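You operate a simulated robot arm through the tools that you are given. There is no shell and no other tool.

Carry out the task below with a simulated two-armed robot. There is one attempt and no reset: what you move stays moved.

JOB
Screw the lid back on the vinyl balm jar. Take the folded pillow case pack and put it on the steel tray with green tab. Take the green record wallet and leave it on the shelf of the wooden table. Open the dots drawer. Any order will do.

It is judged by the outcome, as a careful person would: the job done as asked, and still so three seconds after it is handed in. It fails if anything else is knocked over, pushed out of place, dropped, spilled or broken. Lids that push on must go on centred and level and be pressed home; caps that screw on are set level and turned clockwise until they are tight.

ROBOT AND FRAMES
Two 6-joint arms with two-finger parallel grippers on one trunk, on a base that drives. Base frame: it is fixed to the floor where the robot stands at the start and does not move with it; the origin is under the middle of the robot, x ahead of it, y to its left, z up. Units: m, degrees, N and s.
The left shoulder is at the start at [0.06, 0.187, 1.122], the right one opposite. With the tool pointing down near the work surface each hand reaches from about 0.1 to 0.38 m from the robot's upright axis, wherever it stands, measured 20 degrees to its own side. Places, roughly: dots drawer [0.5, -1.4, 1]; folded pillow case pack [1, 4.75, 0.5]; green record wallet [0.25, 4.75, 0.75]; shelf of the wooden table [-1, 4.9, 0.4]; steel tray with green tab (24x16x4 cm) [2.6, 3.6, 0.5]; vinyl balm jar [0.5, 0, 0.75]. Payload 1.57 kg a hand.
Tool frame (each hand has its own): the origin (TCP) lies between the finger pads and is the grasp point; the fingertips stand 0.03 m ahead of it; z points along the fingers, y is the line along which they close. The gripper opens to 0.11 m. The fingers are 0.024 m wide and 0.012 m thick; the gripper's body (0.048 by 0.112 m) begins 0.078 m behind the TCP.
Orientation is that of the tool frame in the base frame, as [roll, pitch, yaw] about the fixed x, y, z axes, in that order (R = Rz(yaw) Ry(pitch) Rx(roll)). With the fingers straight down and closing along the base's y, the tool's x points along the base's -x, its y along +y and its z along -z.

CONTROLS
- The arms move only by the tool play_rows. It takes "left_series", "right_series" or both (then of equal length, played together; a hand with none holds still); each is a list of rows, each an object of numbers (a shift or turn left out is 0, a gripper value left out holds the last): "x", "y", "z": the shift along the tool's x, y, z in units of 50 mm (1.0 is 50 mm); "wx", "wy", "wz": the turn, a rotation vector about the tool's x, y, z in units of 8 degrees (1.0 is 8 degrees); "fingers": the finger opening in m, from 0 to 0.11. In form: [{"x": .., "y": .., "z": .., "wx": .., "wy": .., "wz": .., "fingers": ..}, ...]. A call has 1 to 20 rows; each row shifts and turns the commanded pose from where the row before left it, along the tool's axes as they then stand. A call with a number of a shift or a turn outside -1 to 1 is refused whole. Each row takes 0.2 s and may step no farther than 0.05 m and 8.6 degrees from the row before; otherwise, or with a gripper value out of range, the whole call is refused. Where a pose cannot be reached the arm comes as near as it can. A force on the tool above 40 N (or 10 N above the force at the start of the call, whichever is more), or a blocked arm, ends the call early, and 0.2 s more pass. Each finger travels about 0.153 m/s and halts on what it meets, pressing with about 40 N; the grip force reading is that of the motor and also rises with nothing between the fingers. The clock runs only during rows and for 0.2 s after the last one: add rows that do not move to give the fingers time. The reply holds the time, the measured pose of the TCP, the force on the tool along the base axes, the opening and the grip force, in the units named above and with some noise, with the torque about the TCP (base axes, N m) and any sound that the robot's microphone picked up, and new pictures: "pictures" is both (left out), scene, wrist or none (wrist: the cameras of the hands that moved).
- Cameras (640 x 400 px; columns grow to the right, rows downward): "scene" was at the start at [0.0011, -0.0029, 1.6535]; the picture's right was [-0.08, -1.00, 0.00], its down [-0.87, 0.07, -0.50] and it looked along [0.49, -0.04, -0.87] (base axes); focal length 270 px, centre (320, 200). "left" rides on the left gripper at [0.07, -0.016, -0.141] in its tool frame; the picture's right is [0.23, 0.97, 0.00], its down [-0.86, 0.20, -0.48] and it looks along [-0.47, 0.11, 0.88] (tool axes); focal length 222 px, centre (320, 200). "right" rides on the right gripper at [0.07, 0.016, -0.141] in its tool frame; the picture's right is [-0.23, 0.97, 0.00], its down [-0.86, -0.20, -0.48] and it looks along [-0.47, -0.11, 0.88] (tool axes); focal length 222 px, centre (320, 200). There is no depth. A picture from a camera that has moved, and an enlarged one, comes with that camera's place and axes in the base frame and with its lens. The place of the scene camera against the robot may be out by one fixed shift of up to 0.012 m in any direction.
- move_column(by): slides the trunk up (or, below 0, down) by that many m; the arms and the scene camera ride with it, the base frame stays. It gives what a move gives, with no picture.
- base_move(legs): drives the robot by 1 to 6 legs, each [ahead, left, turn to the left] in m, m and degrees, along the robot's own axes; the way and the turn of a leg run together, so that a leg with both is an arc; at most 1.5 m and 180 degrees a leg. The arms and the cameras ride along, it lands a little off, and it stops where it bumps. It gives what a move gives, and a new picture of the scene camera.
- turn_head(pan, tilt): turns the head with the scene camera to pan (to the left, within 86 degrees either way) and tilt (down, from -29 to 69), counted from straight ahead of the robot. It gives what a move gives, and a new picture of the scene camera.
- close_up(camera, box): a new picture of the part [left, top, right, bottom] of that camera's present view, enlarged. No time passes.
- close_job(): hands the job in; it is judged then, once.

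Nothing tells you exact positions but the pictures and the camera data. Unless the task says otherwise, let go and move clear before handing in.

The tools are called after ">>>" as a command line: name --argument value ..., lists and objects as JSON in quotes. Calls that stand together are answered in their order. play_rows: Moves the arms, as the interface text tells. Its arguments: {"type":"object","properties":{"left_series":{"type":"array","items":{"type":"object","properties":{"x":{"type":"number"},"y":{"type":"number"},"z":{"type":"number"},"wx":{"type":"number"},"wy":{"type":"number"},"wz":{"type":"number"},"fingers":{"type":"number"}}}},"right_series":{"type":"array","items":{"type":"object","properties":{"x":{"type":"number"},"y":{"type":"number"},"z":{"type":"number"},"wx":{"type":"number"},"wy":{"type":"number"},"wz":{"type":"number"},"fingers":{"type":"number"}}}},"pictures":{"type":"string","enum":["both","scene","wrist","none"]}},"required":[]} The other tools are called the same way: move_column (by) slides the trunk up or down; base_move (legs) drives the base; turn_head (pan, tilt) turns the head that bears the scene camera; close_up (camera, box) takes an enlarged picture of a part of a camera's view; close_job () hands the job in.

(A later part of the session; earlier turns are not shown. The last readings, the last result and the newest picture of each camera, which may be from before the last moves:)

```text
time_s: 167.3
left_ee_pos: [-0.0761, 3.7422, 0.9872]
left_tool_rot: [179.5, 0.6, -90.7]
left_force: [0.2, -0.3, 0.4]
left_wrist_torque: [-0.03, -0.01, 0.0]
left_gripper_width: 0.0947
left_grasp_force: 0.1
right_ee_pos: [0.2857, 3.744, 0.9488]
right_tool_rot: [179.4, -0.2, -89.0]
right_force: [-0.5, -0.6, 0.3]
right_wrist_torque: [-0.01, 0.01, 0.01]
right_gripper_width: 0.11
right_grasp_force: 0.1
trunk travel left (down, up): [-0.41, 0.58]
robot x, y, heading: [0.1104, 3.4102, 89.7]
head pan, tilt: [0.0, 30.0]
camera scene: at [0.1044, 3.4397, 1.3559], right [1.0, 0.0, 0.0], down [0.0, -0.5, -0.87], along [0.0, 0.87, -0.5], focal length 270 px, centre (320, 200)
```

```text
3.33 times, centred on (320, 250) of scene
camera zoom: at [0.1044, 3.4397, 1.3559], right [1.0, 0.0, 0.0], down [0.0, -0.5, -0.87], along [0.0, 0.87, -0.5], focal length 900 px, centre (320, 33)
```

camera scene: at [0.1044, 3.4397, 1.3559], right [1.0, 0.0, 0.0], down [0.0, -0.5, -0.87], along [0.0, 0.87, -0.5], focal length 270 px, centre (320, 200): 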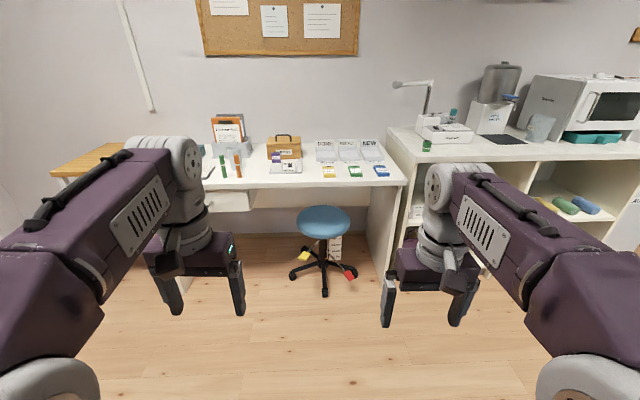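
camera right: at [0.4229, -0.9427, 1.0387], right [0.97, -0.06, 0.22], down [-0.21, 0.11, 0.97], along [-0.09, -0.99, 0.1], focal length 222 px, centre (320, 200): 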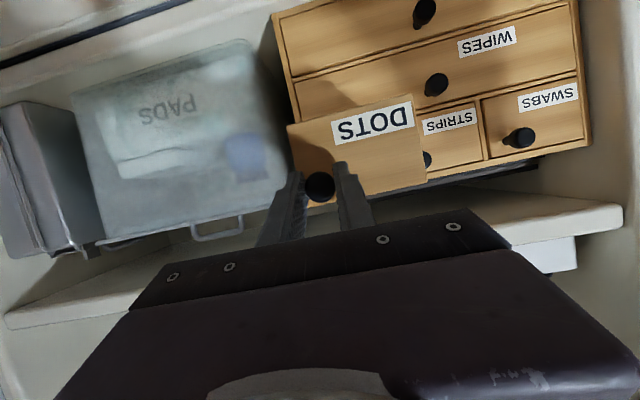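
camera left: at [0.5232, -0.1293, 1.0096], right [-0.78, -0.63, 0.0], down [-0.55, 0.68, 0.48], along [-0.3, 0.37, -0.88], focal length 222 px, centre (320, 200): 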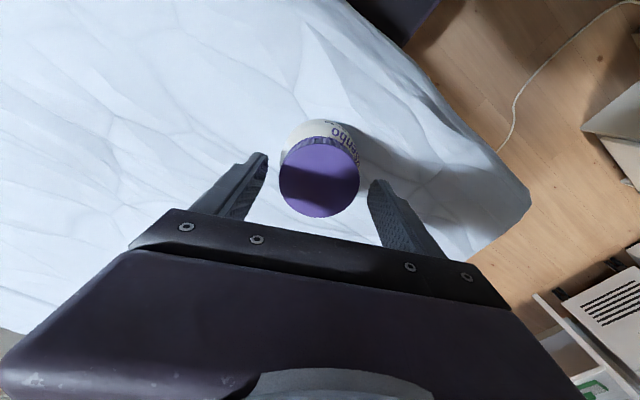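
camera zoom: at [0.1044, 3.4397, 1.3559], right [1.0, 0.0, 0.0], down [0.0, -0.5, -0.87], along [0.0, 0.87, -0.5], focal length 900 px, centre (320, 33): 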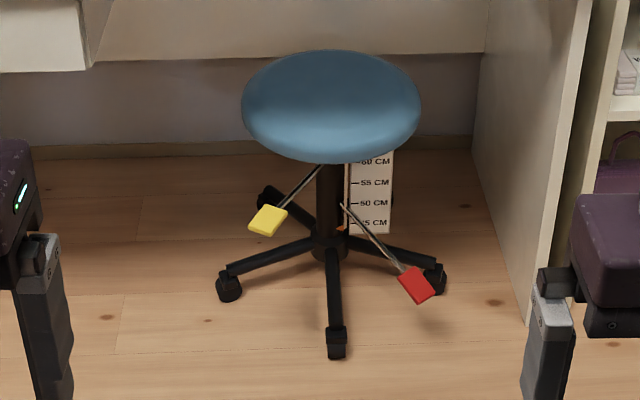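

The green RECALL wallet lies flat at about (0.296, 4.78, 0.76). I raise the trunk and drive up to the desk so that the left hand is over it, keeping off the stool.

>>> move_column --by 0.22

>>> base_move --legs '[[0, -0.3, 0], [0.8, 0, 0]]'

>>> turn_head --pan 0 --tilt 55

```text
time_s: 169.7
left_ee_pos: [-0.0755, 3.7407, 1.2067]
left_tool_rot: [179.5, 0.6, -90.8]
left_force: [1.3, -0.1, -0.3]
left_wrist_torque: [0.02, 0.03, 0.01]
left_gripper_width: 0.0952
left_grasp_force: 0.1
right_ee_pos: [0.2851, 3.7444, 1.1696]
right_tool_rot: [179.4, -0.3, -88.8]
right_force: [0.3, -0.2, 0.6]
right_wrist_torque: [-0.02, 0.0, 0.02]
right_gripper_width: 0.1103
right_grasp_force: 0.1
trunk travel left (down, up): [-0.63, 0.36]
robot x, y, heading: [0.1088, 3.4096, 89.8]
head pan, tilt: [0.0, 30.0]
```

```text
time_s: 172.4
left_ee_pos: [0.1594, 3.7279, 1.206]
left_tool_rot: [179.5, 0.6, -88.5]
left_force: [0.0, 0.9, -0.6]
left_wrist_torque: [-0.04, -0.01, 0.0]
left_gripper_width: 0.0951
left_grasp_force: 0.1
right_ee_pos: [0.5202, 3.7455, 1.1692]
right_tool_rot: [179.4, -0.3, -86.7]
right_force: [0.5, 0.5, -0.2]
right_wrist_torque: [-0.05, 0.0, 0.03]
right_gripper_width: 0.11
right_grasp_force: 0.0
trunk travel left (down, up): [-0.63, 0.36]
robot x, y, heading: [0.3534, 3.4048, 91.9]
head pan, tilt: [0.0, 30.0]
stopped in leg 2: the robot was blocked; the commanded pose is now the measured one
camera scene: at [0.3505, 3.4347, 1.5759], right [1.0, 0.03, 0.0], down [0.02, -0.5, -0.87], along [-0.03, 0.87, -0.5], focal length 270 px, centre (320, 200)
```

scene: 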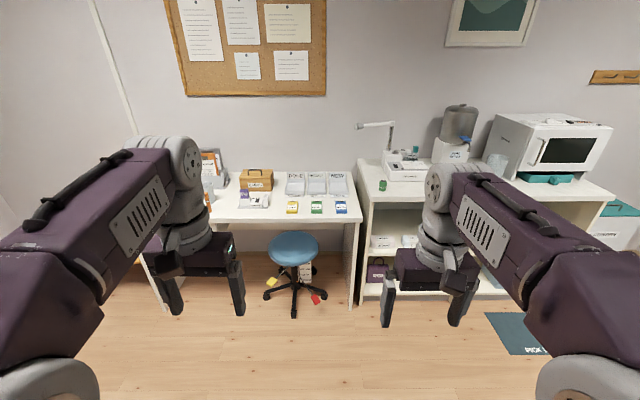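

```text
time_s: 173.3
left_ee_pos: [0.1594, 3.7279, 1.2072]
left_tool_rot: [179.6, 0.6, -88.5]
left_force: [-0.1, -0.9, 0.0]
left_wrist_torque: [0.03, 0.02, 0.0]
left_gripper_width: 0.095
left_grasp_force: 0.1
right_ee_pos: [0.5211, 3.7464, 1.1695]
right_tool_rot: [179.4, -0.3, -86.7]
right_force: [0.2, 0.3, -0.1]
right_wrist_torque: [0.01, -0.01, 0.01]
right_gripper_width: 0.1101
right_grasp_force: 0.1
trunk travel left (down, up): [-0.63, 0.36]
robot x, y, heading: [0.3584, 3.4035, 92.0]
head pan, tilt: [0.0, 55.0]
camera scene: at [0.3515, 3.4153, 1.5399], right [1.0, 0.03, 0.0], down [0.03, -0.82, -0.57], along [-0.02, 0.57, -0.82], focal length 270 px, centre (320, 200)
```

scene: 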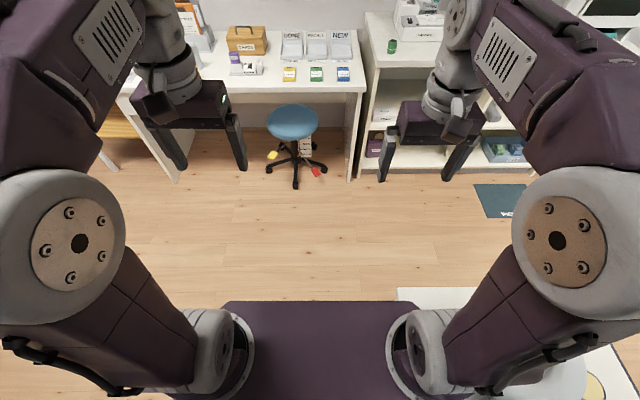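

I brushed the cart on my right. I move off it to the left straight away and check that nothing on it shifted.

>>> base_move --legs '[[0, 0.08, 0]]'

>>> turn_head --pan -80 --tilt 45

```text
time_s: 174.4
left_ee_pos: [0.0807, 3.7246, 1.2065]
left_tool_rot: [179.5, 0.6, -88.4]
left_force: [-0.4, -0.4, -0.6]
left_wrist_torque: [0.01, -0.02, 0.0]
left_gripper_width: 0.095
left_grasp_force: 0.0
right_ee_pos: [0.4415, 3.7425, 1.1683]
right_tool_rot: [179.4, -0.3, -86.7]
right_force: [-0.4, 0.2, 0.6]
right_wrist_torque: [-0.01, -0.02, -0.02]
right_gripper_width: 0.1099
right_grasp_force: 0.1
trunk travel left (down, up): [-0.63, 0.36]
robot x, y, heading: [0.2781, 3.3999, 92.0]
head pan, tilt: [0.0, 55.0]
camera scene: at [0.2721, 3.4128, 1.5399], right [1.0, 0.03, 0.0], down [0.03, -0.82, -0.57], along [-0.02, 0.57, -0.82], focal length 270 px, centre (320, 200)
```

scene: 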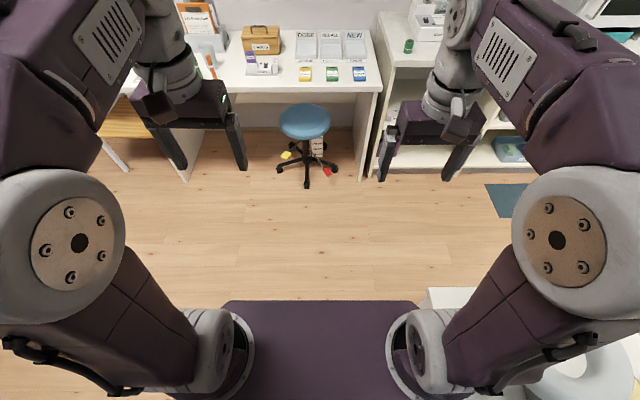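

```text
time_s: 175.9
left_ee_pos: [0.0793, 3.7265, 1.2074]
left_tool_rot: [179.4, 0.7, -88.5]
left_force: [-0.1, 0.9, -0.1]
left_wrist_torque: [0.02, 0.0, -0.04]
left_gripper_width: 0.0947
left_grasp_force: 0.0
right_ee_pos: [0.4399, 3.7426, 1.1696]
right_tool_rot: [179.3, -0.2, -86.7]
right_force: [-0.4, 0.7, -0.5]
right_wrist_torque: [0.0, 0.0, 0.03]
right_gripper_width: 0.1101
right_grasp_force: 0.0
trunk travel left (down, up): [-0.63, 0.36]
robot x, y, heading: [0.2775, 3.4028, 92.1]
head pan, tilt: [-80.0, 45.0]
camera scene: at [0.3541, 3.3578, 1.5533], right [0.21, -0.98, 0.0], down [-0.69, -0.15, -0.71], along [0.69, 0.15, -0.71], focal length 270 px, centre (320, 200)
```

scene: 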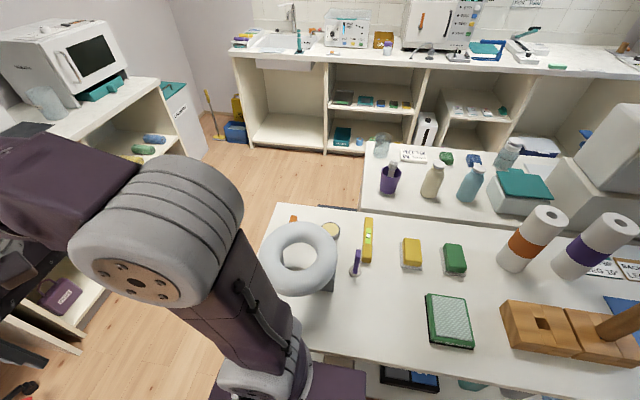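

Everything on the cart still stands. I straighten up, drive forward to the desk, then shift right.

>>> base_move --legs '[[0.7, 0, -2.1], [0, -0.12, 0]]'

>>> turn_head --pan 0 --tilt 55

```text
time_s: 180.6
left_ee_pos: [0.2006, 4.4396, 1.2063]
left_tool_rot: [179.6, 0.5, -90.8]
left_force: [0.0, -0.4, 0.8]
left_wrist_torque: [0.01, 0.05, -0.03]
left_gripper_width: 0.0951
left_grasp_force: 0.1
right_ee_pos: [0.5624, 4.4441, 1.1697]
right_tool_rot: [179.5, -0.3, -88.9]
right_force: [-0.7, 0.2, 0.4]
right_wrist_torque: [0.05, 0.01, 0.05]
right_gripper_width: 0.1099
right_grasp_force: 0.0
trunk travel left (down, up): [-0.63, 0.36]
robot x, y, heading: [0.3864, 4.1067, 89.7]
head pan, tilt: [-80.0, 45.0]
camera scene: at [0.4608, 4.062, 1.5533], right [0.17, -0.99, 0.0], down [-0.7, -0.12, -0.71], along [0.7, 0.12, -0.71], focal length 270 px, centre (320, 200)
```

scene: 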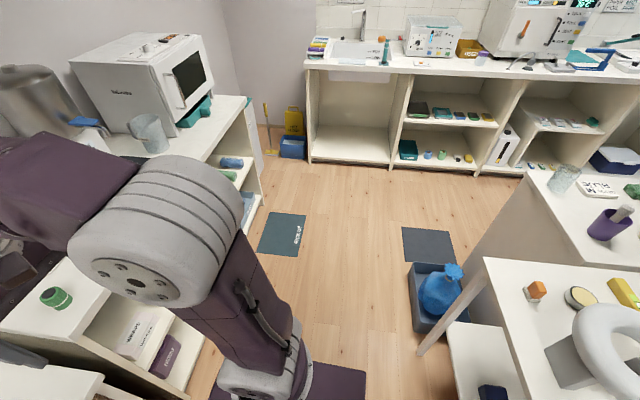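

```text
time_s: 182.2
left_ee_pos: [0.2013, 4.4397, 1.2069]
left_tool_rot: [179.5, 0.5, -90.6]
left_force: [0.2, -0.1, -0.6]
left_wrist_torque: [0.0, 0.03, -0.02]
left_gripper_width: 0.0949
left_grasp_force: 0.2
right_ee_pos: [0.564, 4.4438, 1.1689]
right_tool_rot: [179.4, -0.3, -88.9]
right_force: [0.0, -0.5, 0.2]
right_wrist_torque: [0.01, 0.0, 0.02]
right_gripper_width: 0.11
right_grasp_force: 0.0
trunk travel left (down, up): [-0.63, 0.36]
robot x, y, heading: [0.3868, 4.1058, 89.4]
head pan, tilt: [0.0, 55.0]
camera scene: at [0.3818, 4.1203, 1.5399], right [1.0, 0.0, 0.0], down [0.0, -0.82, -0.57], along [0.0, 0.57, -0.82], focal length 270 px, centre (320, 200)
```

scene: 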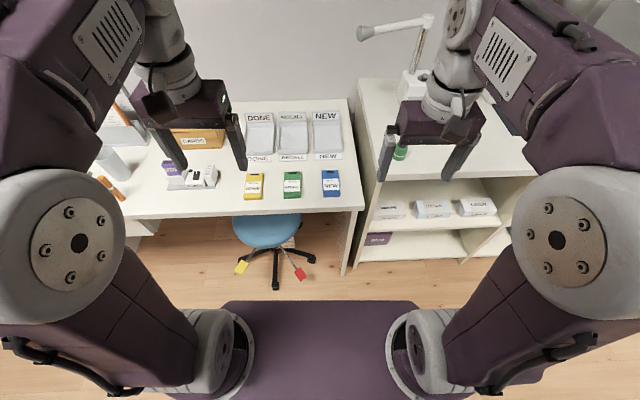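

>>> base_move --legs '[[0.15, 0, 0.4]]'

>>> play_rows --left_series '[{"x": -0.7, "y": -0.7}, {"x": -0.7, "y": -0.7}, {"x": -0.6, "z": 0.6}, {"x": -0.2, "z": 0.8}, {"z": 0.8}]'

```text
time_s: 183.5
left_ee_pos: [0.1995, 4.5882, 1.2073]
left_tool_rot: [179.4, 0.7, -90.4]
left_force: [-0.3, -0.6, 0.0]
left_wrist_torque: [0.0, 0.02, -0.03]
left_gripper_width: 0.0949
left_grasp_force: 0.1
right_ee_pos: [0.5615, 4.5945, 1.1704]
right_tool_rot: [179.5, -0.2, -88.6]
right_force: [-0.1, 0.0, -0.5]
right_wrist_torque: [-0.01, 0.0, 0.0]
right_gripper_width: 0.1099
right_grasp_force: 0.1
trunk travel left (down, up): [-0.63, 0.36]
robot x, y, heading: [0.389, 4.2561, 90.1]
head pan, tilt: [0.0, 55.0]
camera scene: at [0.3818, 4.269, 1.5399], right [1.0, 0.0, 0.0], down [0.0, -0.82, -0.57], along [0.0, 0.57, -0.82], focal length 270 px, centre (320, 200)
```

scene: 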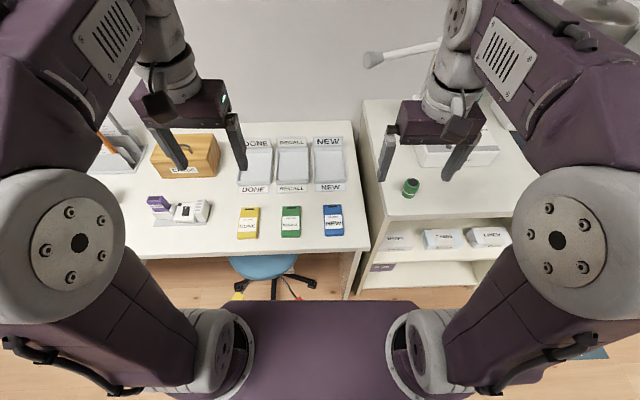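

```text
time_s: 184.7
left_ee_pos: [0.2683, 4.7, 1.0966]
left_tool_rot: [179.4, 0.6, -90.4]
left_force: [-1.1, 0.4, 0.3]
left_wrist_torque: [0.0, 0.0, -0.01]
left_gripper_width: 0.095
left_grasp_force: 0.1
right_ee_pos: [0.5615, 4.5965, 1.169]
right_tool_rot: [179.4, -0.3, -88.5]
right_force: [0.6, -0.5, 0.9]
right_wrist_torque: [-0.01, -0.03, 0.01]
right_gripper_width: 0.1101
right_grasp_force: 0.1
trunk travel left (down, up): [-0.63, 0.36]
robot x, y, heading: [0.3851, 4.2586, 90.5]
head pan, tilt: [0.0, 55.0]
camera scene: at [0.3818, 4.2711, 1.5399], right [1.0, 0.0, 0.0], down [0.0, -0.82, -0.57], along [0.0, 0.57, -0.82], focal length 270 px, centre (320, 200)
camera left: at [0.2853, 4.628, 1.2393], right [-0.97, -0.22, 0.01], down [-0.19, 0.85, 0.49], along [-0.11, 0.48, -0.87], focal length 222 px, centre (320, 200)
```

scene: 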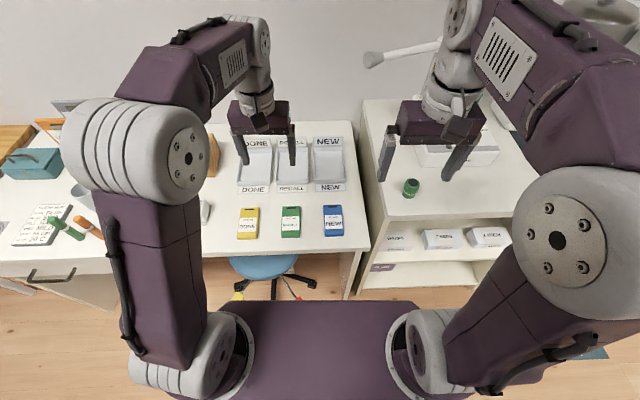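
left: 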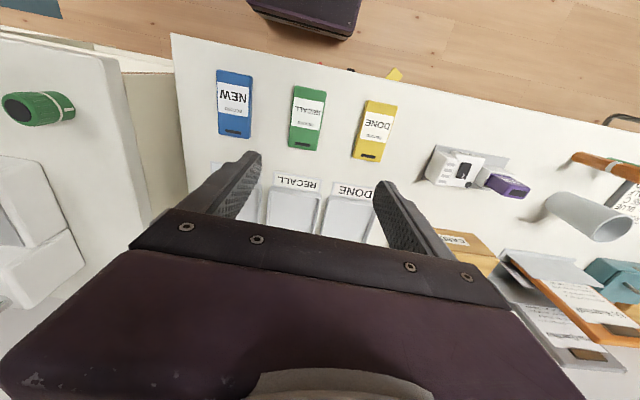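

The wallet is about 7 × 12 cm, centred near (0.293, 4.712). I centre above it and descend part way.

>>> play_rows --left_series '[{"x": -0.24, "y": -0.5, "z": 0.5}, {"z": 0.88}, {"z": 0.88}, {"z": 0.88}, {"z": 0.88}, {"z": 0.88}]' --pictures "wrist"

>>> close_up --camera "left" --box '[200, 60, 460, 240]'

```text
time_s: 186.1
left_ee_pos: [0.292, 4.7155, 0.8518]
left_tool_rot: [179.5, 0.6, -90.3]
left_force: [0.8, 0.2, -0.7]
left_wrist_torque: [-0.03, -0.03, 0.0]
left_gripper_width: 0.095
left_grasp_force: 0.0
right_ee_pos: [0.562, 4.5963, 1.1694]
right_tool_rot: [179.4, -0.4, -88.5]
right_force: [0.2, -0.1, 0.5]
right_wrist_torque: [-0.01, 0.01, 0.01]
right_gripper_width: 0.11
right_grasp_force: 0.0
trunk travel left (down, up): [-0.63, 0.36]
robot x, y, heading: [0.3873, 4.2555, 90.2]
head pan, tilt: [0.0, 55.0]
camera left: at [0.3087, 4.6425, 0.9943], right [-0.97, -0.22, 0.01], down [-0.19, 0.85, 0.49], along [-0.11, 0.48, -0.87], focal length 222 px, centre (320, 200)
```

left: 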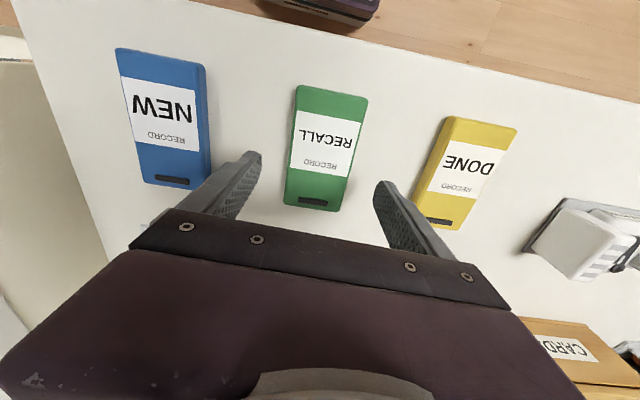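

```text
2.22 times, centred on (330, 150) of left
camera zoom: at [0.3087, 4.6425, 0.9943], right [-0.97, -0.22, 0.01], down [-0.19, 0.85, 0.49], along [-0.11, 0.48, -0.87], focal length 494 px, centre (298, 311)
```

zoom: 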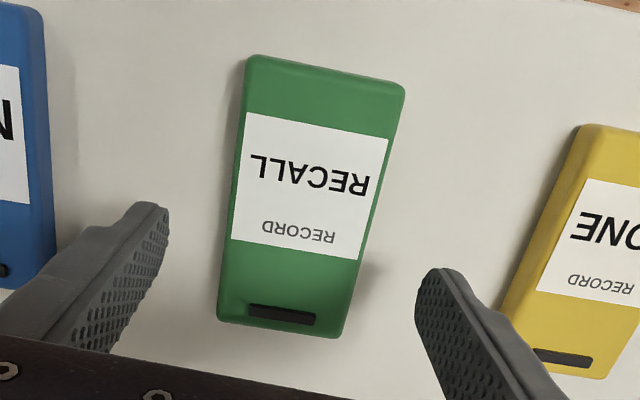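

>>> play_rows --left_series '[{"x": 0.2, "y": 0.06, "z": 0.5}, {"z": 0.5}, {}]' --pictures "none"

>>> play_rows --left_series '[{"z": 0.1}, {"z": 0.1}, {"z": 0.08}, {"z": 0.08}, {}]' --pictures "wrist"

>>> close_up --camera "left" --box '[200, 60, 460, 240]'

```text
time_s: 186.8
left_ee_pos: [0.2896, 4.704, 0.8114]
left_tool_rot: [179.6, 0.6, -90.5]
left_force: [0.6, -7.4, 15.8]
left_wrist_torque: [-0.42, -0.84, -0.29]
left_gripper_width: 0.0951
left_grasp_force: 0.2
right_ee_pos: [0.5613, 4.5931, 1.1692]
right_tool_rot: [179.4, -0.1, -88.5]
right_force: [-0.8, -0.3, -0.3]
right_wrist_torque: [0.01, -0.01, -0.02]
right_gripper_width: 0.1098
right_grasp_force: 0.1
trunk travel left (down, up): [-0.63, 0.36]
robot x, y, heading: [0.3847, 4.2549, 90.1]
head pan, tilt: [0.0, 55.0]
stopped in row 3 (left hand): the force on the tool passed its limit at 77 N (the readings are from after the stop); the commanded pose is now the measured one
```

```text
time_s: 187.2
left_ee_pos: [0.2902, 4.7037, 0.8092]
left_tool_rot: [179.7, 1.0, -90.4]
left_force: [-1.1, -16.0, 36.9]
left_wrist_torque: [-0.89, -1.84, -0.59]
left_gripper_width: 0.094
left_grasp_force: 0.1
right_ee_pos: [0.5606, 4.5909, 1.1712]
right_tool_rot: [179.4, -0.1, -88.4]
right_force: [-0.8, 0.8, 0.6]
right_wrist_torque: [-0.03, 0.01, 0.0]
right_gripper_width: 0.1097
right_grasp_force: 0.1
trunk travel left (down, up): [-0.63, 0.36]
robot x, y, heading: [0.3829, 4.2547, 89.8]
head pan, tilt: [0.0, 55.0]
stopped in row 2 (left hand): the force on the tool passed its limit at 46 N (the readings are from after the stop); the commanded pose is now the measured one
camera left: at [0.3053, 4.6299, 0.9523], right [-0.98, -0.22, 0.0], down [-0.19, 0.85, 0.49], along [-0.11, 0.48, -0.87], focal length 222 px, centre (320, 200)
```

left: 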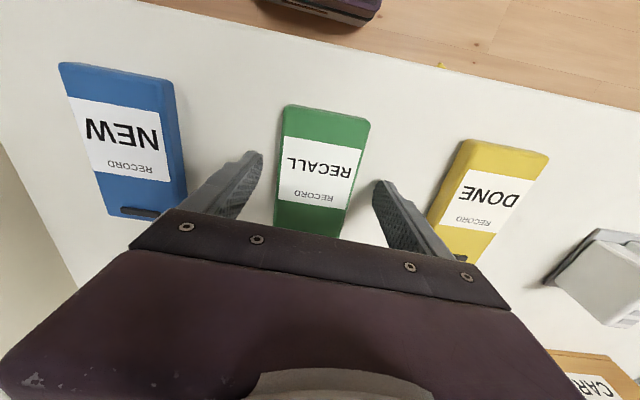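

```text
2.22 times, centred on (330, 150) of left
camera zoom: at [0.3053, 4.6299, 0.9523], right [-0.98, -0.22, 0.0], down [-0.19, 0.85, 0.49], along [-0.11, 0.48, -0.87], focal length 494 px, centre (298, 311)
```

zoom: 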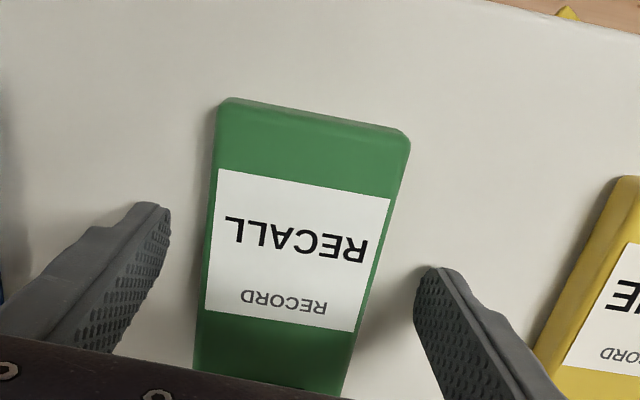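

The fingertips are on the desk (z ≈ 0.78) either side of the wallet. I lift a few millimetres and close on it.

>>> play_rows --left_series '[{"z": -0.08}, {"fingers": 0.04}, {}, {}, {}]' --pictures "wrist"

>>> close_up --camera "left" --box '[200, 60, 460, 240]'

```text
time_s: 188.4
left_ee_pos: [0.2903, 4.7068, 0.8097]
left_tool_rot: [179.6, 0.9, -90.5]
left_force: [-0.3, 0.4, 0.0]
left_wrist_torque: [0.0, 0.0, -0.01]
left_gripper_width: 0.0598
left_grasp_force: 39.7
right_ee_pos: [0.5604, 4.5962, 1.169]
right_tool_rot: [179.5, -0.3, -88.4]
right_force: [0.4, 0.2, 0.5]
right_wrist_torque: [0.03, 0.0, 0.0]
right_gripper_width: 0.1101
right_grasp_force: 0.1
trunk travel left (down, up): [-0.63, 0.36]
robot x, y, heading: [0.387, 4.2547, 90.3]
head pan, tilt: [0.0, 55.0]
camera left: at [0.3052, 4.634, 0.9526], right [-0.98, -0.22, 0.0], down [-0.19, 0.85, 0.49], along [-0.11, 0.48, -0.87], focal length 222 px, centre (320, 200)
```

left: 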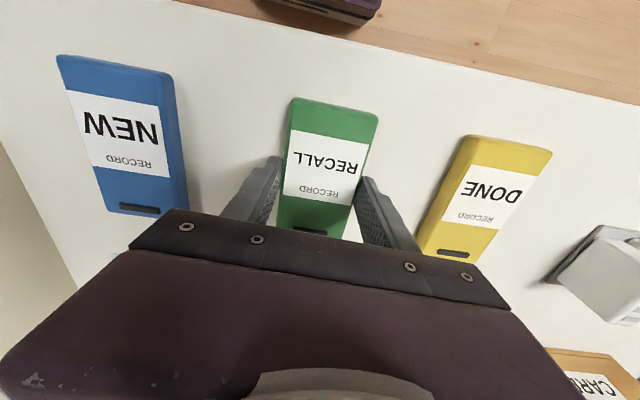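

```text
2.22 times, centred on (330, 150) of left
camera zoom: at [0.3052, 4.634, 0.9526], right [-0.98, -0.22, 0.0], down [-0.19, 0.85, 0.49], along [-0.11, 0.48, -0.87], focal length 494 px, centre (298, 311)
```

zoom: 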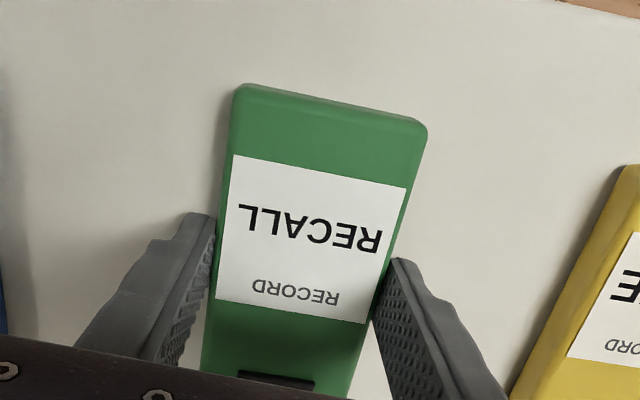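

The wallet is gripped (60 mm). I lift it and look at the wooden table to the left.

>>> play_rows --left_series '[{"z": -0.5}, {"z": -0.8}, {"z": -0.8}, {"z": -0.8}, {"z": -0.8}, {"z": -0.8}, {"x": 0.8}, {"x": 0.8}]' --pictures "wrist"

>>> turn_head --pan 55 --tilt 35

```text
time_s: 190.2
left_ee_pos: [0.2908, 4.6213, 1.0342]
left_tool_rot: [179.7, 1.0, -90.3]
left_force: [0.2, -0.4, -0.2]
left_wrist_torque: [0.02, 0.01, 0.01]
left_gripper_width: 0.0596
left_grasp_force: 39.9
right_ee_pos: [0.561, 4.5935, 1.1686]
right_tool_rot: [179.4, -0.2, -88.6]
right_force: [0.8, 0.0, 0.1]
right_wrist_torque: [0.02, 0.01, -0.03]
right_gripper_width: 0.1103
right_grasp_force: 0.0
trunk travel left (down, up): [-0.63, 0.36]
robot x, y, heading: [0.3856, 4.2552, 90.2]
head pan, tilt: [0.0, 55.0]
camera left: at [0.3062, 4.5487, 1.1767], right [-0.98, -0.22, 0.0], down [-0.19, 0.85, 0.49], along [-0.11, 0.48, -0.87], focal length 222 px, centre (320, 200)
```

left: 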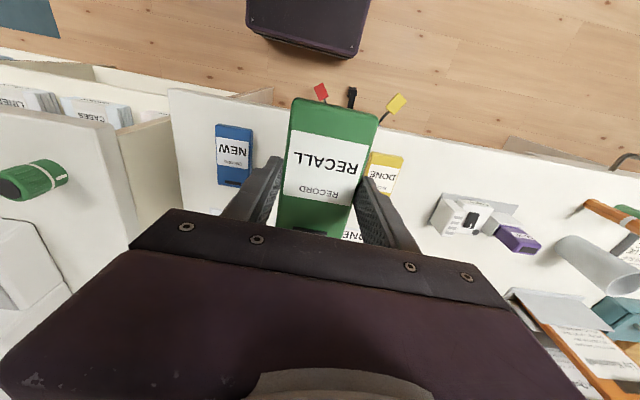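

```text
time_s: 191.4
left_ee_pos: [0.2898, 4.6234, 1.0339]
left_tool_rot: [179.7, 0.9, -90.4]
left_force: [0.4, 0.4, -0.6]
left_wrist_torque: [0.01, -0.01, 0.0]
left_gripper_width: 0.0599
left_grasp_force: 40.2
right_ee_pos: [0.5609, 4.5954, 1.1692]
right_tool_rot: [179.4, -0.2, -88.5]
right_force: [0.1, 0.6, 0.4]
right_wrist_torque: [0.0, 0.03, 0.03]
right_gripper_width: 0.1103
right_grasp_force: 0.1
trunk travel left (down, up): [-0.63, 0.36]
robot x, y, heading: [0.3881, 4.2605, 90.5]
head pan, tilt: [55.0, 35.0]
camera scene: at [0.3098, 4.249, 1.5681], right [0.57, 0.82, 0.0], down [0.47, -0.33, -0.82], along [-0.67, 0.47, -0.57], focal length 270 px, centre (320, 200)
```

scene: 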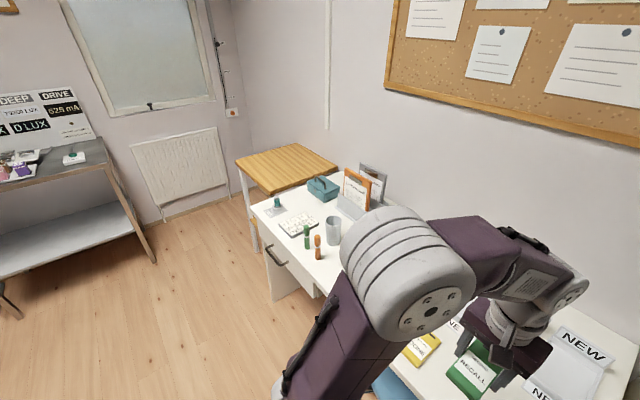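

>>> base_move --legs '[[-0.4, 0, 0], [0, 1.3, 0]]'

>>> turn_head --pan 5 --tilt 35

```text
time_s: 200.1
left_ee_pos: [-1.0194, 4.226, 1.0344]
left_tool_rot: [179.7, 0.9, -90.6]
left_force: [-1.2, 0.7, -1.5]
left_wrist_torque: [0.0, 0.0, 0.02]
left_gripper_width: 0.0591
left_grasp_force: 40.1
right_ee_pos: [-0.7502, 4.1969, 1.1683]
right_tool_rot: [179.4, -0.3, -88.7]
right_force: [0.0, 0.6, 0.7]
right_wrist_torque: [0.0, 0.0, 0.0]
right_gripper_width: 0.11
right_grasp_force: 0.0
trunk travel left (down, up): [-0.63, 0.36]
robot x, y, heading: [-0.9243, 3.8613, 90.1]
head pan, tilt: [55.0, 35.0]
camera scene: at [-1.0027, 3.8513, 1.5681], right [0.57, 0.82, 0.0], down [0.47, -0.33, -0.82], along [-0.67, 0.47, -0.57], focal length 270 px, centre (320, 200)
```

scene: 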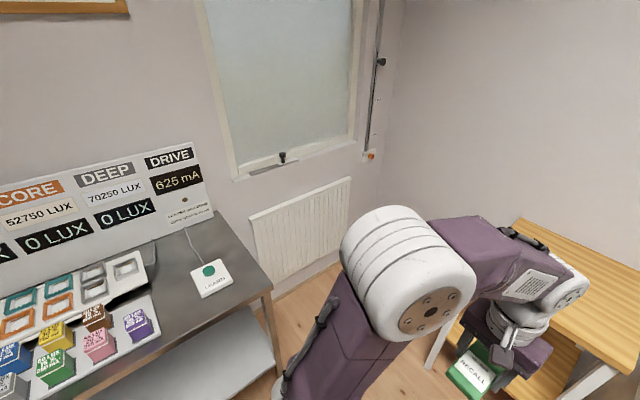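

```text
time_s: 201.3
left_ee_pos: [-1.0208, 4.226, 1.0337]
left_tool_rot: [179.8, 0.9, -90.5]
left_force: [-0.3, 0.7, -1.5]
left_wrist_torque: [0.01, 0.01, 0.03]
left_gripper_width: 0.0593
left_grasp_force: 39.9
right_ee_pos: [-0.7513, 4.1976, 1.1691]
right_tool_rot: [179.4, -0.3, -88.7]
right_force: [0.4, -0.2, 0.7]
right_wrist_torque: [-0.01, -0.03, -0.01]
right_gripper_width: 0.1102
right_grasp_force: 0.0
trunk travel left (down, up): [-0.63, 0.36]
robot x, y, heading: [-0.9255, 3.8573, 89.6]
head pan, tilt: [5.0, 35.0]
camera scene: at [-0.9385, 3.8885, 1.5681], right [1.0, 0.09, 0.0], down [0.05, -0.57, -0.82], along [-0.07, 0.82, -0.57], focal length 270 px, centre (320, 200)
```

scene: 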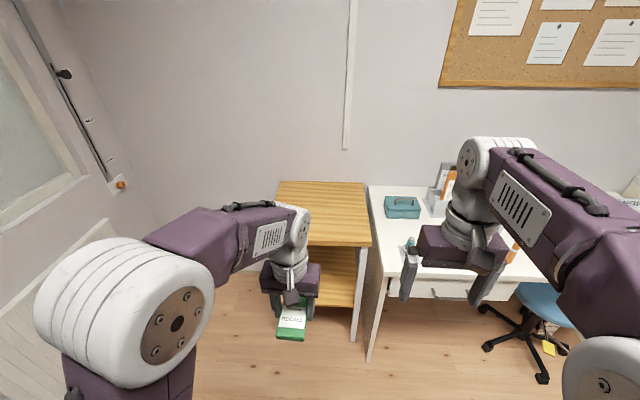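

>>> move_column --by -0.25

>>> play_rows --left_series '[{"y": 0.8}, {"y": 0.8}, {"y": 0.8}, {"y": 0.8}]' --pictures "none"

>>> turn_head --pan -3 --tilt 40

```text
time_s: 203.8
left_ee_pos: [-1.0205, 4.2258, 0.7827]
left_tool_rot: [179.7, 0.9, -90.5]
left_force: [-0.1, 0.2, -0.3]
left_wrist_torque: [-0.02, -0.02, 0.0]
left_gripper_width: 0.0595
left_grasp_force: 40.8
right_ee_pos: [-0.7505, 4.1966, 0.92]
right_tool_rot: [179.5, -0.4, -88.7]
right_force: [0.8, -0.1, 0.0]
right_wrist_torque: [0.0, 0.04, 0.01]
right_gripper_width: 0.1097
right_grasp_force: 0.1
trunk travel left (down, up): [-0.38, 0.61]
robot x, y, heading: [-0.9242, 3.8573, 90.1]
head pan, tilt: [5.0, 35.0]
```

```text
time_s: 204.8
left_ee_pos: [-1.1801, 4.2283, 0.7832]
left_tool_rot: [179.7, 1.0, -90.6]
left_force: [0.0, -1.3, -1.8]
left_wrist_torque: [0.0, -0.02, 0.0]
left_gripper_width: 0.0593
left_grasp_force: 40.0
right_ee_pos: [-0.7508, 4.1978, 0.9195]
right_tool_rot: [179.4, -0.3, -88.7]
right_force: [0.3, -0.2, 0.0]
right_wrist_torque: [-0.01, 0.0, -0.03]
right_gripper_width: 0.1098
right_grasp_force: 0.0
trunk travel left (down, up): [-0.38, 0.61]
robot x, y, heading: [-0.9235, 3.8577, 90.0]
head pan, tilt: [5.0, 35.0]
```

```text
time_s: 205.5
left_ee_pos: [-1.1789, 4.2277, 0.7842]
left_tool_rot: [179.7, 0.9, -90.6]
left_force: [0.2, 0.2, -1.8]
left_wrist_torque: [0.03, 0.0, 0.01]
left_gripper_width: 0.0589
left_grasp_force: 39.8
right_ee_pos: [-0.7503, 4.1963, 0.9197]
right_tool_rot: [179.4, -0.3, -88.7]
right_force: [-0.3, 0.4, 0.1]
right_wrist_torque: [0.0, 0.02, -0.01]
right_gripper_width: 0.11
right_grasp_force: 0.0
trunk travel left (down, up): [-0.38, 0.61]
robot x, y, heading: [-0.9223, 3.8582, 90.1]
head pan, tilt: [-3.0, 40.0]
camera scene: at [-0.9263, 3.8857, 1.3106], right [1.0, -0.05, 0.0], down [-0.03, -0.64, -0.77], along [0.04, 0.77, -0.64], focal length 270 px, centre (320, 200)
```

scene: 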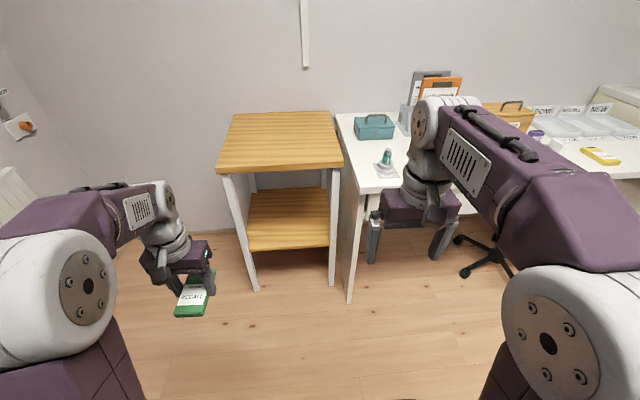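

The lower shelf is empty and at about z 0.32, its front edge at y ≈ 4.72. I tilt the left hand 32° forward and bring it low before driving in.

>>> play_rows --left_series '[{"wy": -1}, {"wy": -1}, {"wy": -1}, {"wy": -1}, {"x": 0.179, "y": -0.258, "z": 0.784}, {"x": 0.179, "y": -0.258, "z": 0.784}, {"x": 0.179, "y": -0.258, "z": 0.784}, {"x": 0.179, "y": -0.258, "z": 0.784}, {"x": 0.179, "y": -0.258, "z": 0.784}, {"x": 0.179, "y": -0.258, "z": 0.784}, {"x": 0.179, "y": -0.258, "z": 0.784}, {"x": 0.179, "y": -0.258, "z": 0.784}, {"x": 0.179, "y": -0.258, "z": 0.784}]' --right_series '[{"z": -0.6}, {"z": -0.6}, {"z": -0.6}, {"z": -0.6}, {}, {}, {}, {}, {}, {}, {}, {}, {}]'

```text
time_s: 208.3
left_ee_pos: [-1.1602, 4.4025, 0.4963]
left_tool_rot: [-178.9, 32.6, -90.5]
left_force: [0.5, 0.1, -1.6]
left_wrist_torque: [-0.01, 0.03, 0.04]
left_gripper_width: 0.0592
left_grasp_force: 40.0
left hand out of reach, approached as far as the arm can: row 8, 9, 10, 11, 12, 13
right_ee_pos: [-0.7497, 4.1982, 1.025]
right_tool_rot: [179.3, -0.3, -88.7]
right_force: [0.1, 0.8, -0.2]
right_wrist_torque: [-0.03, 0.0, -0.01]
right_gripper_width: 0.1102
right_grasp_force: 0.1
right hand out of reach, approached as far as the arm can: row 4
trunk travel left (down, up): [-0.38, 0.61]
robot x, y, heading: [-0.9204, 3.8576, 90.0]
head pan, tilt: [-3.0, 40.0]
camera scene: at [-0.9265, 3.8865, 1.3106], right [1.0, -0.05, 0.0], down [-0.03, -0.64, -0.77], along [0.04, 0.76, -0.64], focal length 270 px, centre (320, 200)
camera right: at [-0.762, 4.1289, 1.1665], right [-0.98, 0.2, 0.01], down [0.18, 0.86, 0.47], along [0.09, 0.46, -0.88], focal length 222 px, centre (320, 200)
camera left: at [-1.1482, 4.2669, 0.5796], right [-0.98, -0.17, -0.14], down [-0.2, 0.47, 0.86], along [-0.09, 0.87, -0.49], focal length 222 px, centre (320, 200)
```

scene: 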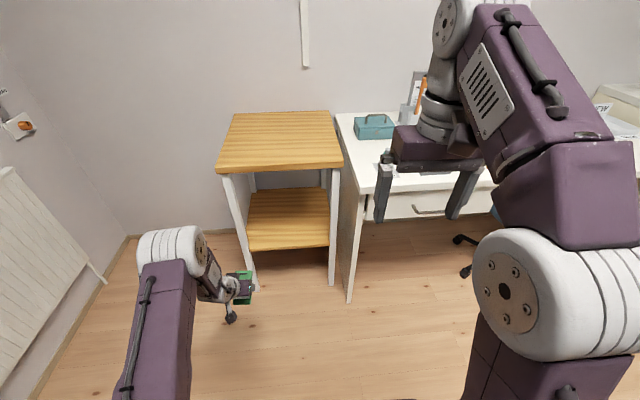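
right: 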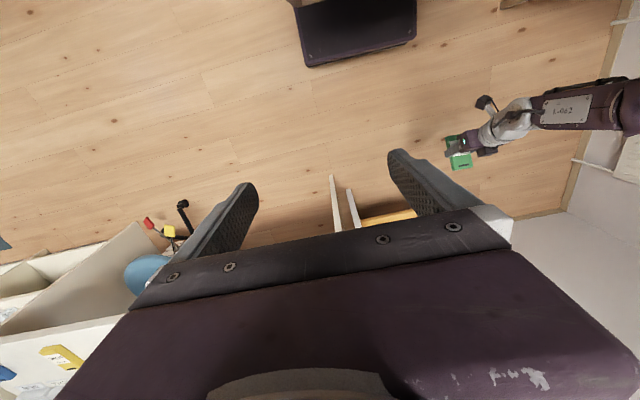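
left: 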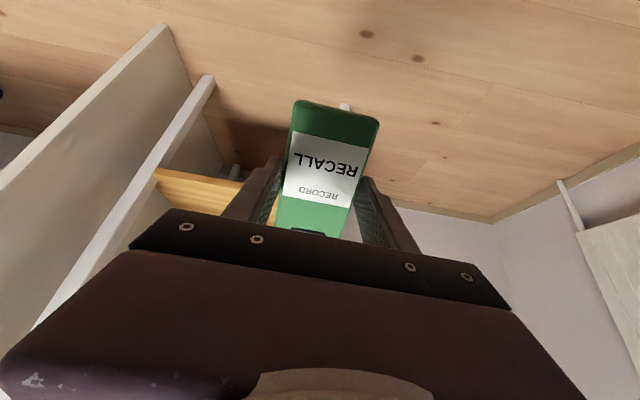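

The arm cannot get that low from here, so I lower the trunk further and re-aim.

>>> move_column --by -0.18

>>> play_rows --left_series '[{"x": -0.5, "y": -0.5, "z": -0.5}, {"x": -0.5, "y": -0.5, "z": -0.5}, {"x": -0.2, "y": -0.6, "z": -0.4}, {"y": -0.6}]'

```text
time_s: 210.3
left_ee_pos: [-1.1596, 4.4015, 0.3167]
left_tool_rot: [-179.0, 32.5, -90.5]
left_force: [0.1, -0.3, -1.1]
left_wrist_torque: [-0.02, -0.01, -0.02]
left_gripper_width: 0.059
left_grasp_force: 40.3
right_ee_pos: [-0.749, 4.1971, 0.8452]
right_tool_rot: [179.3, -0.2, -88.7]
right_force: [-0.5, 0.5, -0.2]
right_wrist_torque: [0.01, -0.02, -0.01]
right_gripper_width: 0.1102
right_grasp_force: 0.0
trunk travel left (down, up): [-0.2, 0.79]
robot x, y, heading: [-0.9252, 3.8599, 90.2]
head pan, tilt: [-3.0, 40.0]
```

```text
time_s: 211.3
left_ee_pos: [-1.1179, 4.4087, 0.4099]
left_tool_rot: [-178.4, 32.4, -90.4]
left_force: [0.4, 0.2, -0.3]
left_wrist_torque: [-0.05, 0.01, 0.05]
left_gripper_width: 0.0591
left_grasp_force: 39.8
left hand out of reach, approached as far as the arm can: row 1, 2, 3, 4
right_ee_pos: [-0.75, 4.1979, 0.8462]
right_tool_rot: [179.5, -0.3, -88.7]
right_force: [0.3, 0.5, 0.3]
right_wrist_torque: [0.02, 0.0, 0.01]
right_gripper_width: 0.11
right_grasp_force: 0.1
trunk travel left (down, up): [-0.2, 0.79]
robot x, y, heading: [-0.9247, 3.8566, 90.2]
head pan, tilt: [-3.0, 40.0]
camera scene: at [-0.9263, 3.8859, 1.1305], right [1.0, -0.05, 0.0], down [-0.03, -0.64, -0.77], along [0.04, 0.76, -0.64], focal length 270 px, centre (320, 200)
camera left: at [-1.1087, 4.2722, 0.4946], right [-0.97, -0.17, -0.14], down [-0.21, 0.47, 0.86], along [-0.08, 0.87, -0.5], focal length 222 px, centre (320, 200)
```

scene: 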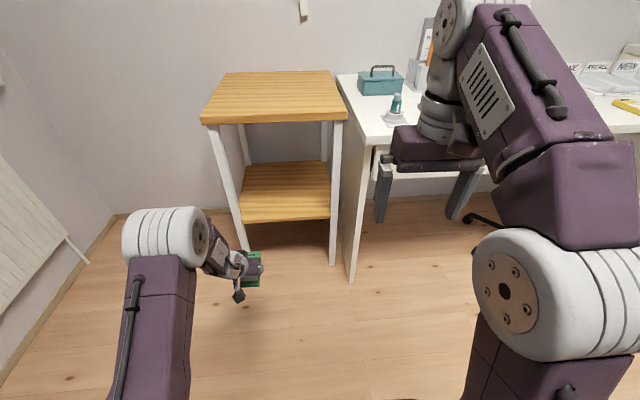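
left: 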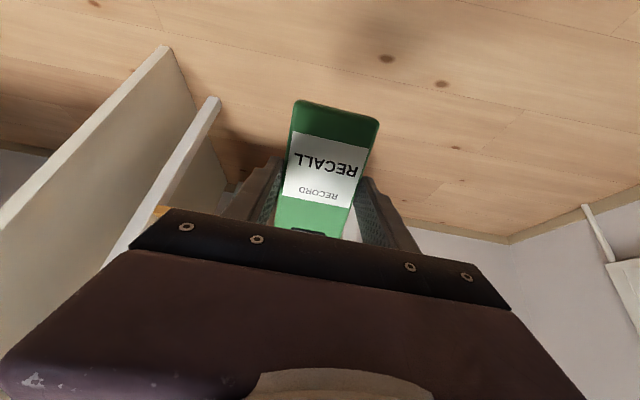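

>>> play_rows --left_series '[{"x": 0.4, "z": -0.25}, {"x": 0.4, "z": -0.25}, {"y": -0.6}, {"y": -0.7}]' --pictures "none"

>>> base_move --legs '[[0.28, 0, 0]]'

>>> play_rows --left_series '[{}]' --pictures "wrist"

```text
time_s: 212.3
left_ee_pos: [-1.1401, 4.3686, 0.4073]
left_tool_rot: [-178.5, 32.4, -90.5]
left_force: [-0.3, 0.8, -0.9]
left_wrist_torque: [0.01, 0.01, -0.01]
left_gripper_width: 0.0592
left_grasp_force: 39.8
left hand out of reach, approached as far as the arm can: row 1, 2, 3, 4
right_ee_pos: [-0.7488, 4.1973, 0.8462]
right_tool_rot: [179.4, -0.2, -88.7]
right_force: [-0.4, -0.4, -0.3]
right_wrist_torque: [0.01, -0.01, 0.03]
right_gripper_width: 0.1102
right_grasp_force: 0.1
trunk travel left (down, up): [-0.2, 0.79]
robot x, y, heading: [-0.9216, 3.8572, 90.0]
head pan, tilt: [-3.0, 40.0]
```

```text
time_s: 214.3
left_ee_pos: [-1.1406, 4.6473, 0.4071]
left_tool_rot: [-178.6, 32.4, -90.5]
left_force: [1.4, 0.8, -0.5]
left_wrist_torque: [-0.01, -0.01, 0.0]
left_gripper_width: 0.0589
left_grasp_force: 39.5
right_ee_pos: [-0.7497, 4.4762, 0.8456]
right_tool_rot: [179.4, -0.1, -88.7]
right_force: [-0.1, -0.1, 0.6]
right_wrist_torque: [-0.02, -0.04, 0.02]
right_gripper_width: 0.11
right_grasp_force: 0.0
trunk travel left (down, up): [-0.2, 0.79]
robot x, y, heading: [-0.9285, 4.1366, 90.1]
head pan, tilt: [-3.0, 40.0]
camera scene: at [-0.9264, 4.1654, 1.1305], right [1.0, -0.05, 0.0], down [-0.03, -0.64, -0.77], along [0.04, 0.76, -0.64], focal length 270 px, centre (320, 200)
```

scene: 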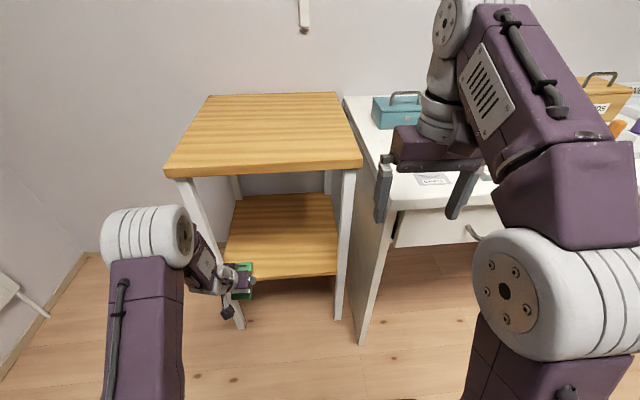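

```text
time_s: 214.7
left_ee_pos: [-1.1402, 4.6474, 0.4071]
left_tool_rot: [-178.5, 32.4, -90.5]
left_force: [0.4, -0.4, -0.7]
left_wrist_torque: [-0.04, -0.03, -0.01]
left_gripper_width: 0.059
left_grasp_force: 39.4
right_ee_pos: [-0.7501, 4.4759, 0.8453]
right_tool_rot: [179.5, -0.2, -88.8]
right_force: [-0.5, 0.6, 0.1]
right_wrist_torque: [-0.02, 0.01, 0.04]
right_gripper_width: 0.1099
right_grasp_force: 0.0
trunk travel left (down, up): [-0.2, 0.79]
robot x, y, heading: [-0.9261, 4.1389, 89.8]
head pan, tilt: [-3.0, 40.0]
camera left: at [-1.1297, 4.5115, 0.4916], right [-0.98, -0.17, -0.14], down [-0.21, 0.47, 0.86], along [-0.08, 0.87, -0.49], focal length 222 px, centre (320, 200)
```

left: 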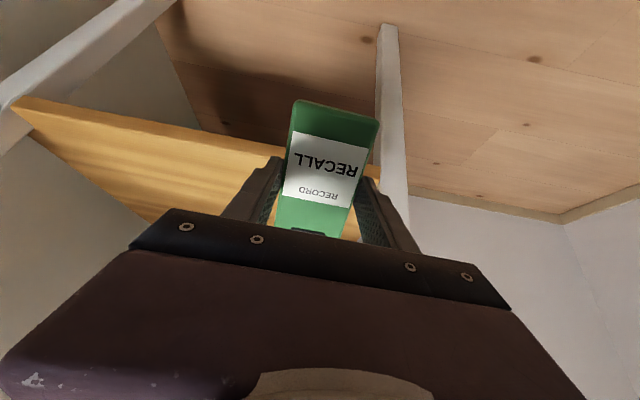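

>>> close_up --camera "scene" --box '[160, 160, 380, 340]'

>>> close_up --camera "left" --box '[0, 40, 420, 260]'

```text
2.22 times, centred on (270, 250) of scene
camera zoom: at [-0.9264, 4.165, 1.1305], right [1.0, -0.05, 0.0], down [-0.03, -0.64, -0.77], along [0.04, 0.76, -0.64], focal length 600 px, centre (431, 89)
```

zoom: 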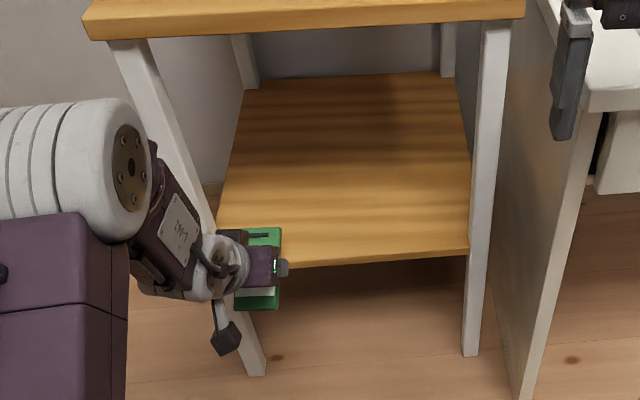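

```text
1.52 times, centred on (210, 150) of left
camera zoom: at [-1.1297, 4.5115, 0.4916], right [-0.98, -0.17, -0.14], down [-0.21, 0.47, 0.86], along [-0.08, 0.87, -0.49], focal length 338 px, centre (488, 276)
```

zoom: 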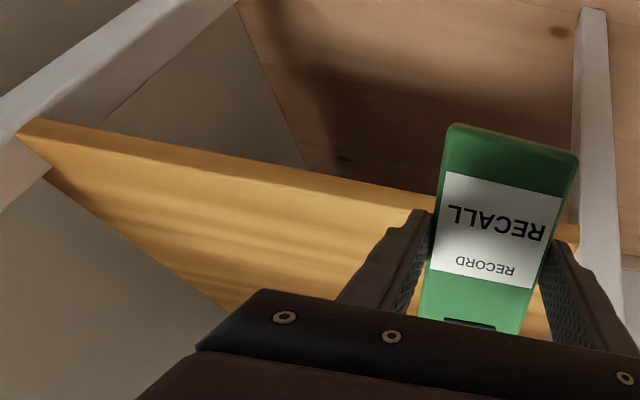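

The shelf's top face is at about z 0.335. I raise slightly for clearance, shift right to centre between the legs, then ease in.

>>> move_column --by 0.035

>>> base_move --legs '[[0, -0.1, 0], [0.1, 0, 0]]'

>>> play_rows --left_series '[{}]' --pictures "wrist"

```text
time_s: 215.5
left_ee_pos: [-1.1405, 4.6474, 0.4427]
left_tool_rot: [-178.6, 32.4, -90.4]
left_force: [0.8, 0.4, -1.0]
left_wrist_torque: [0.0, 0.03, -0.02]
left_gripper_width: 0.059
left_grasp_force: 39.6
right_ee_pos: [-0.7494, 4.4773, 0.8812]
right_tool_rot: [179.4, -0.2, -88.7]
right_force: [0.6, -0.2, 0.1]
right_wrist_torque: [0.02, -0.02, 0.0]
right_gripper_width: 0.1101
right_grasp_force: 0.1
trunk travel left (down, up): [-0.235, 0.755]
robot x, y, heading: [-0.9253, 4.1376, 90.0]
head pan, tilt: [-3.0, 40.0]
```

```text
time_s: 217.4
left_ee_pos: [-1.0396, 4.7481, 0.4426]
left_tool_rot: [-178.6, 32.4, -90.6]
left_force: [-0.8, 0.2, -1.3]
left_wrist_torque: [-0.02, 0.04, 0.04]
left_gripper_width: 0.0591
left_grasp_force: 40.0
right_ee_pos: [-0.6492, 4.5771, 0.8806]
right_tool_rot: [179.4, -0.3, -88.8]
right_force: [0.0, 0.9, -0.2]
right_wrist_torque: [-0.02, -0.04, -0.01]
right_gripper_width: 0.1099
right_grasp_force: 0.1
trunk travel left (down, up): [-0.235, 0.755]
robot x, y, heading: [-0.8254, 4.2379, 89.9]
head pan, tilt: [-3.0, 40.0]
camera scene: at [-0.8265, 4.2662, 1.1655], right [1.0, -0.05, 0.0], down [-0.03, -0.64, -0.77], along [0.04, 0.76, -0.64], focal length 270 px, centre (320, 200)
```

scene: 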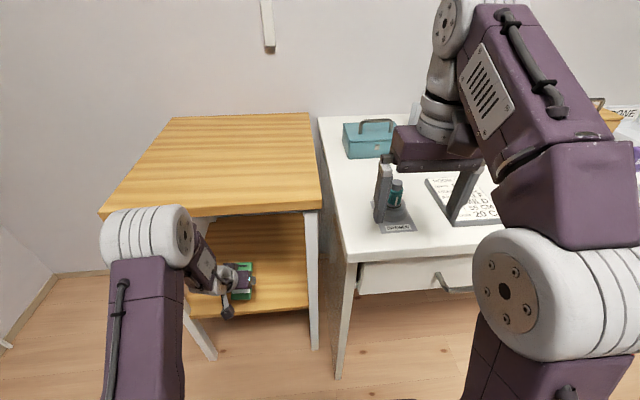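

```text
time_s: 217.8
left_ee_pos: [-1.0401, 4.7483, 0.4426]
left_tool_rot: [-178.6, 32.3, -90.6]
left_force: [0.3, -0.9, -1.1]
left_wrist_torque: [0.01, -0.01, 0.02]
left_gripper_width: 0.0594
left_grasp_force: 40.4
right_ee_pos: [-0.6485, 4.577, 0.8802]
right_tool_rot: [179.5, -0.2, -88.8]
right_force: [0.0, -0.6, 0.8]
right_wrist_torque: [-0.01, -0.01, 0.03]
right_gripper_width: 0.11
right_grasp_force: 0.1
trunk travel left (down, up): [-0.235, 0.755]
robot x, y, heading: [-0.8245, 4.2381, 90.1]
head pan, tilt: [-3.0, 40.0]
camera left: at [-1.0294, 4.6121, 0.5266], right [-0.98, -0.17, -0.14], down [-0.21, 0.47, 0.86], along [-0.08, 0.87, -0.49], focal length 222 px, centre (320, 200)
```

left: 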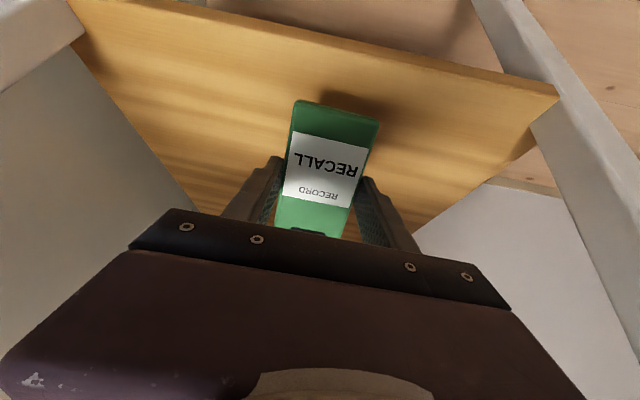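

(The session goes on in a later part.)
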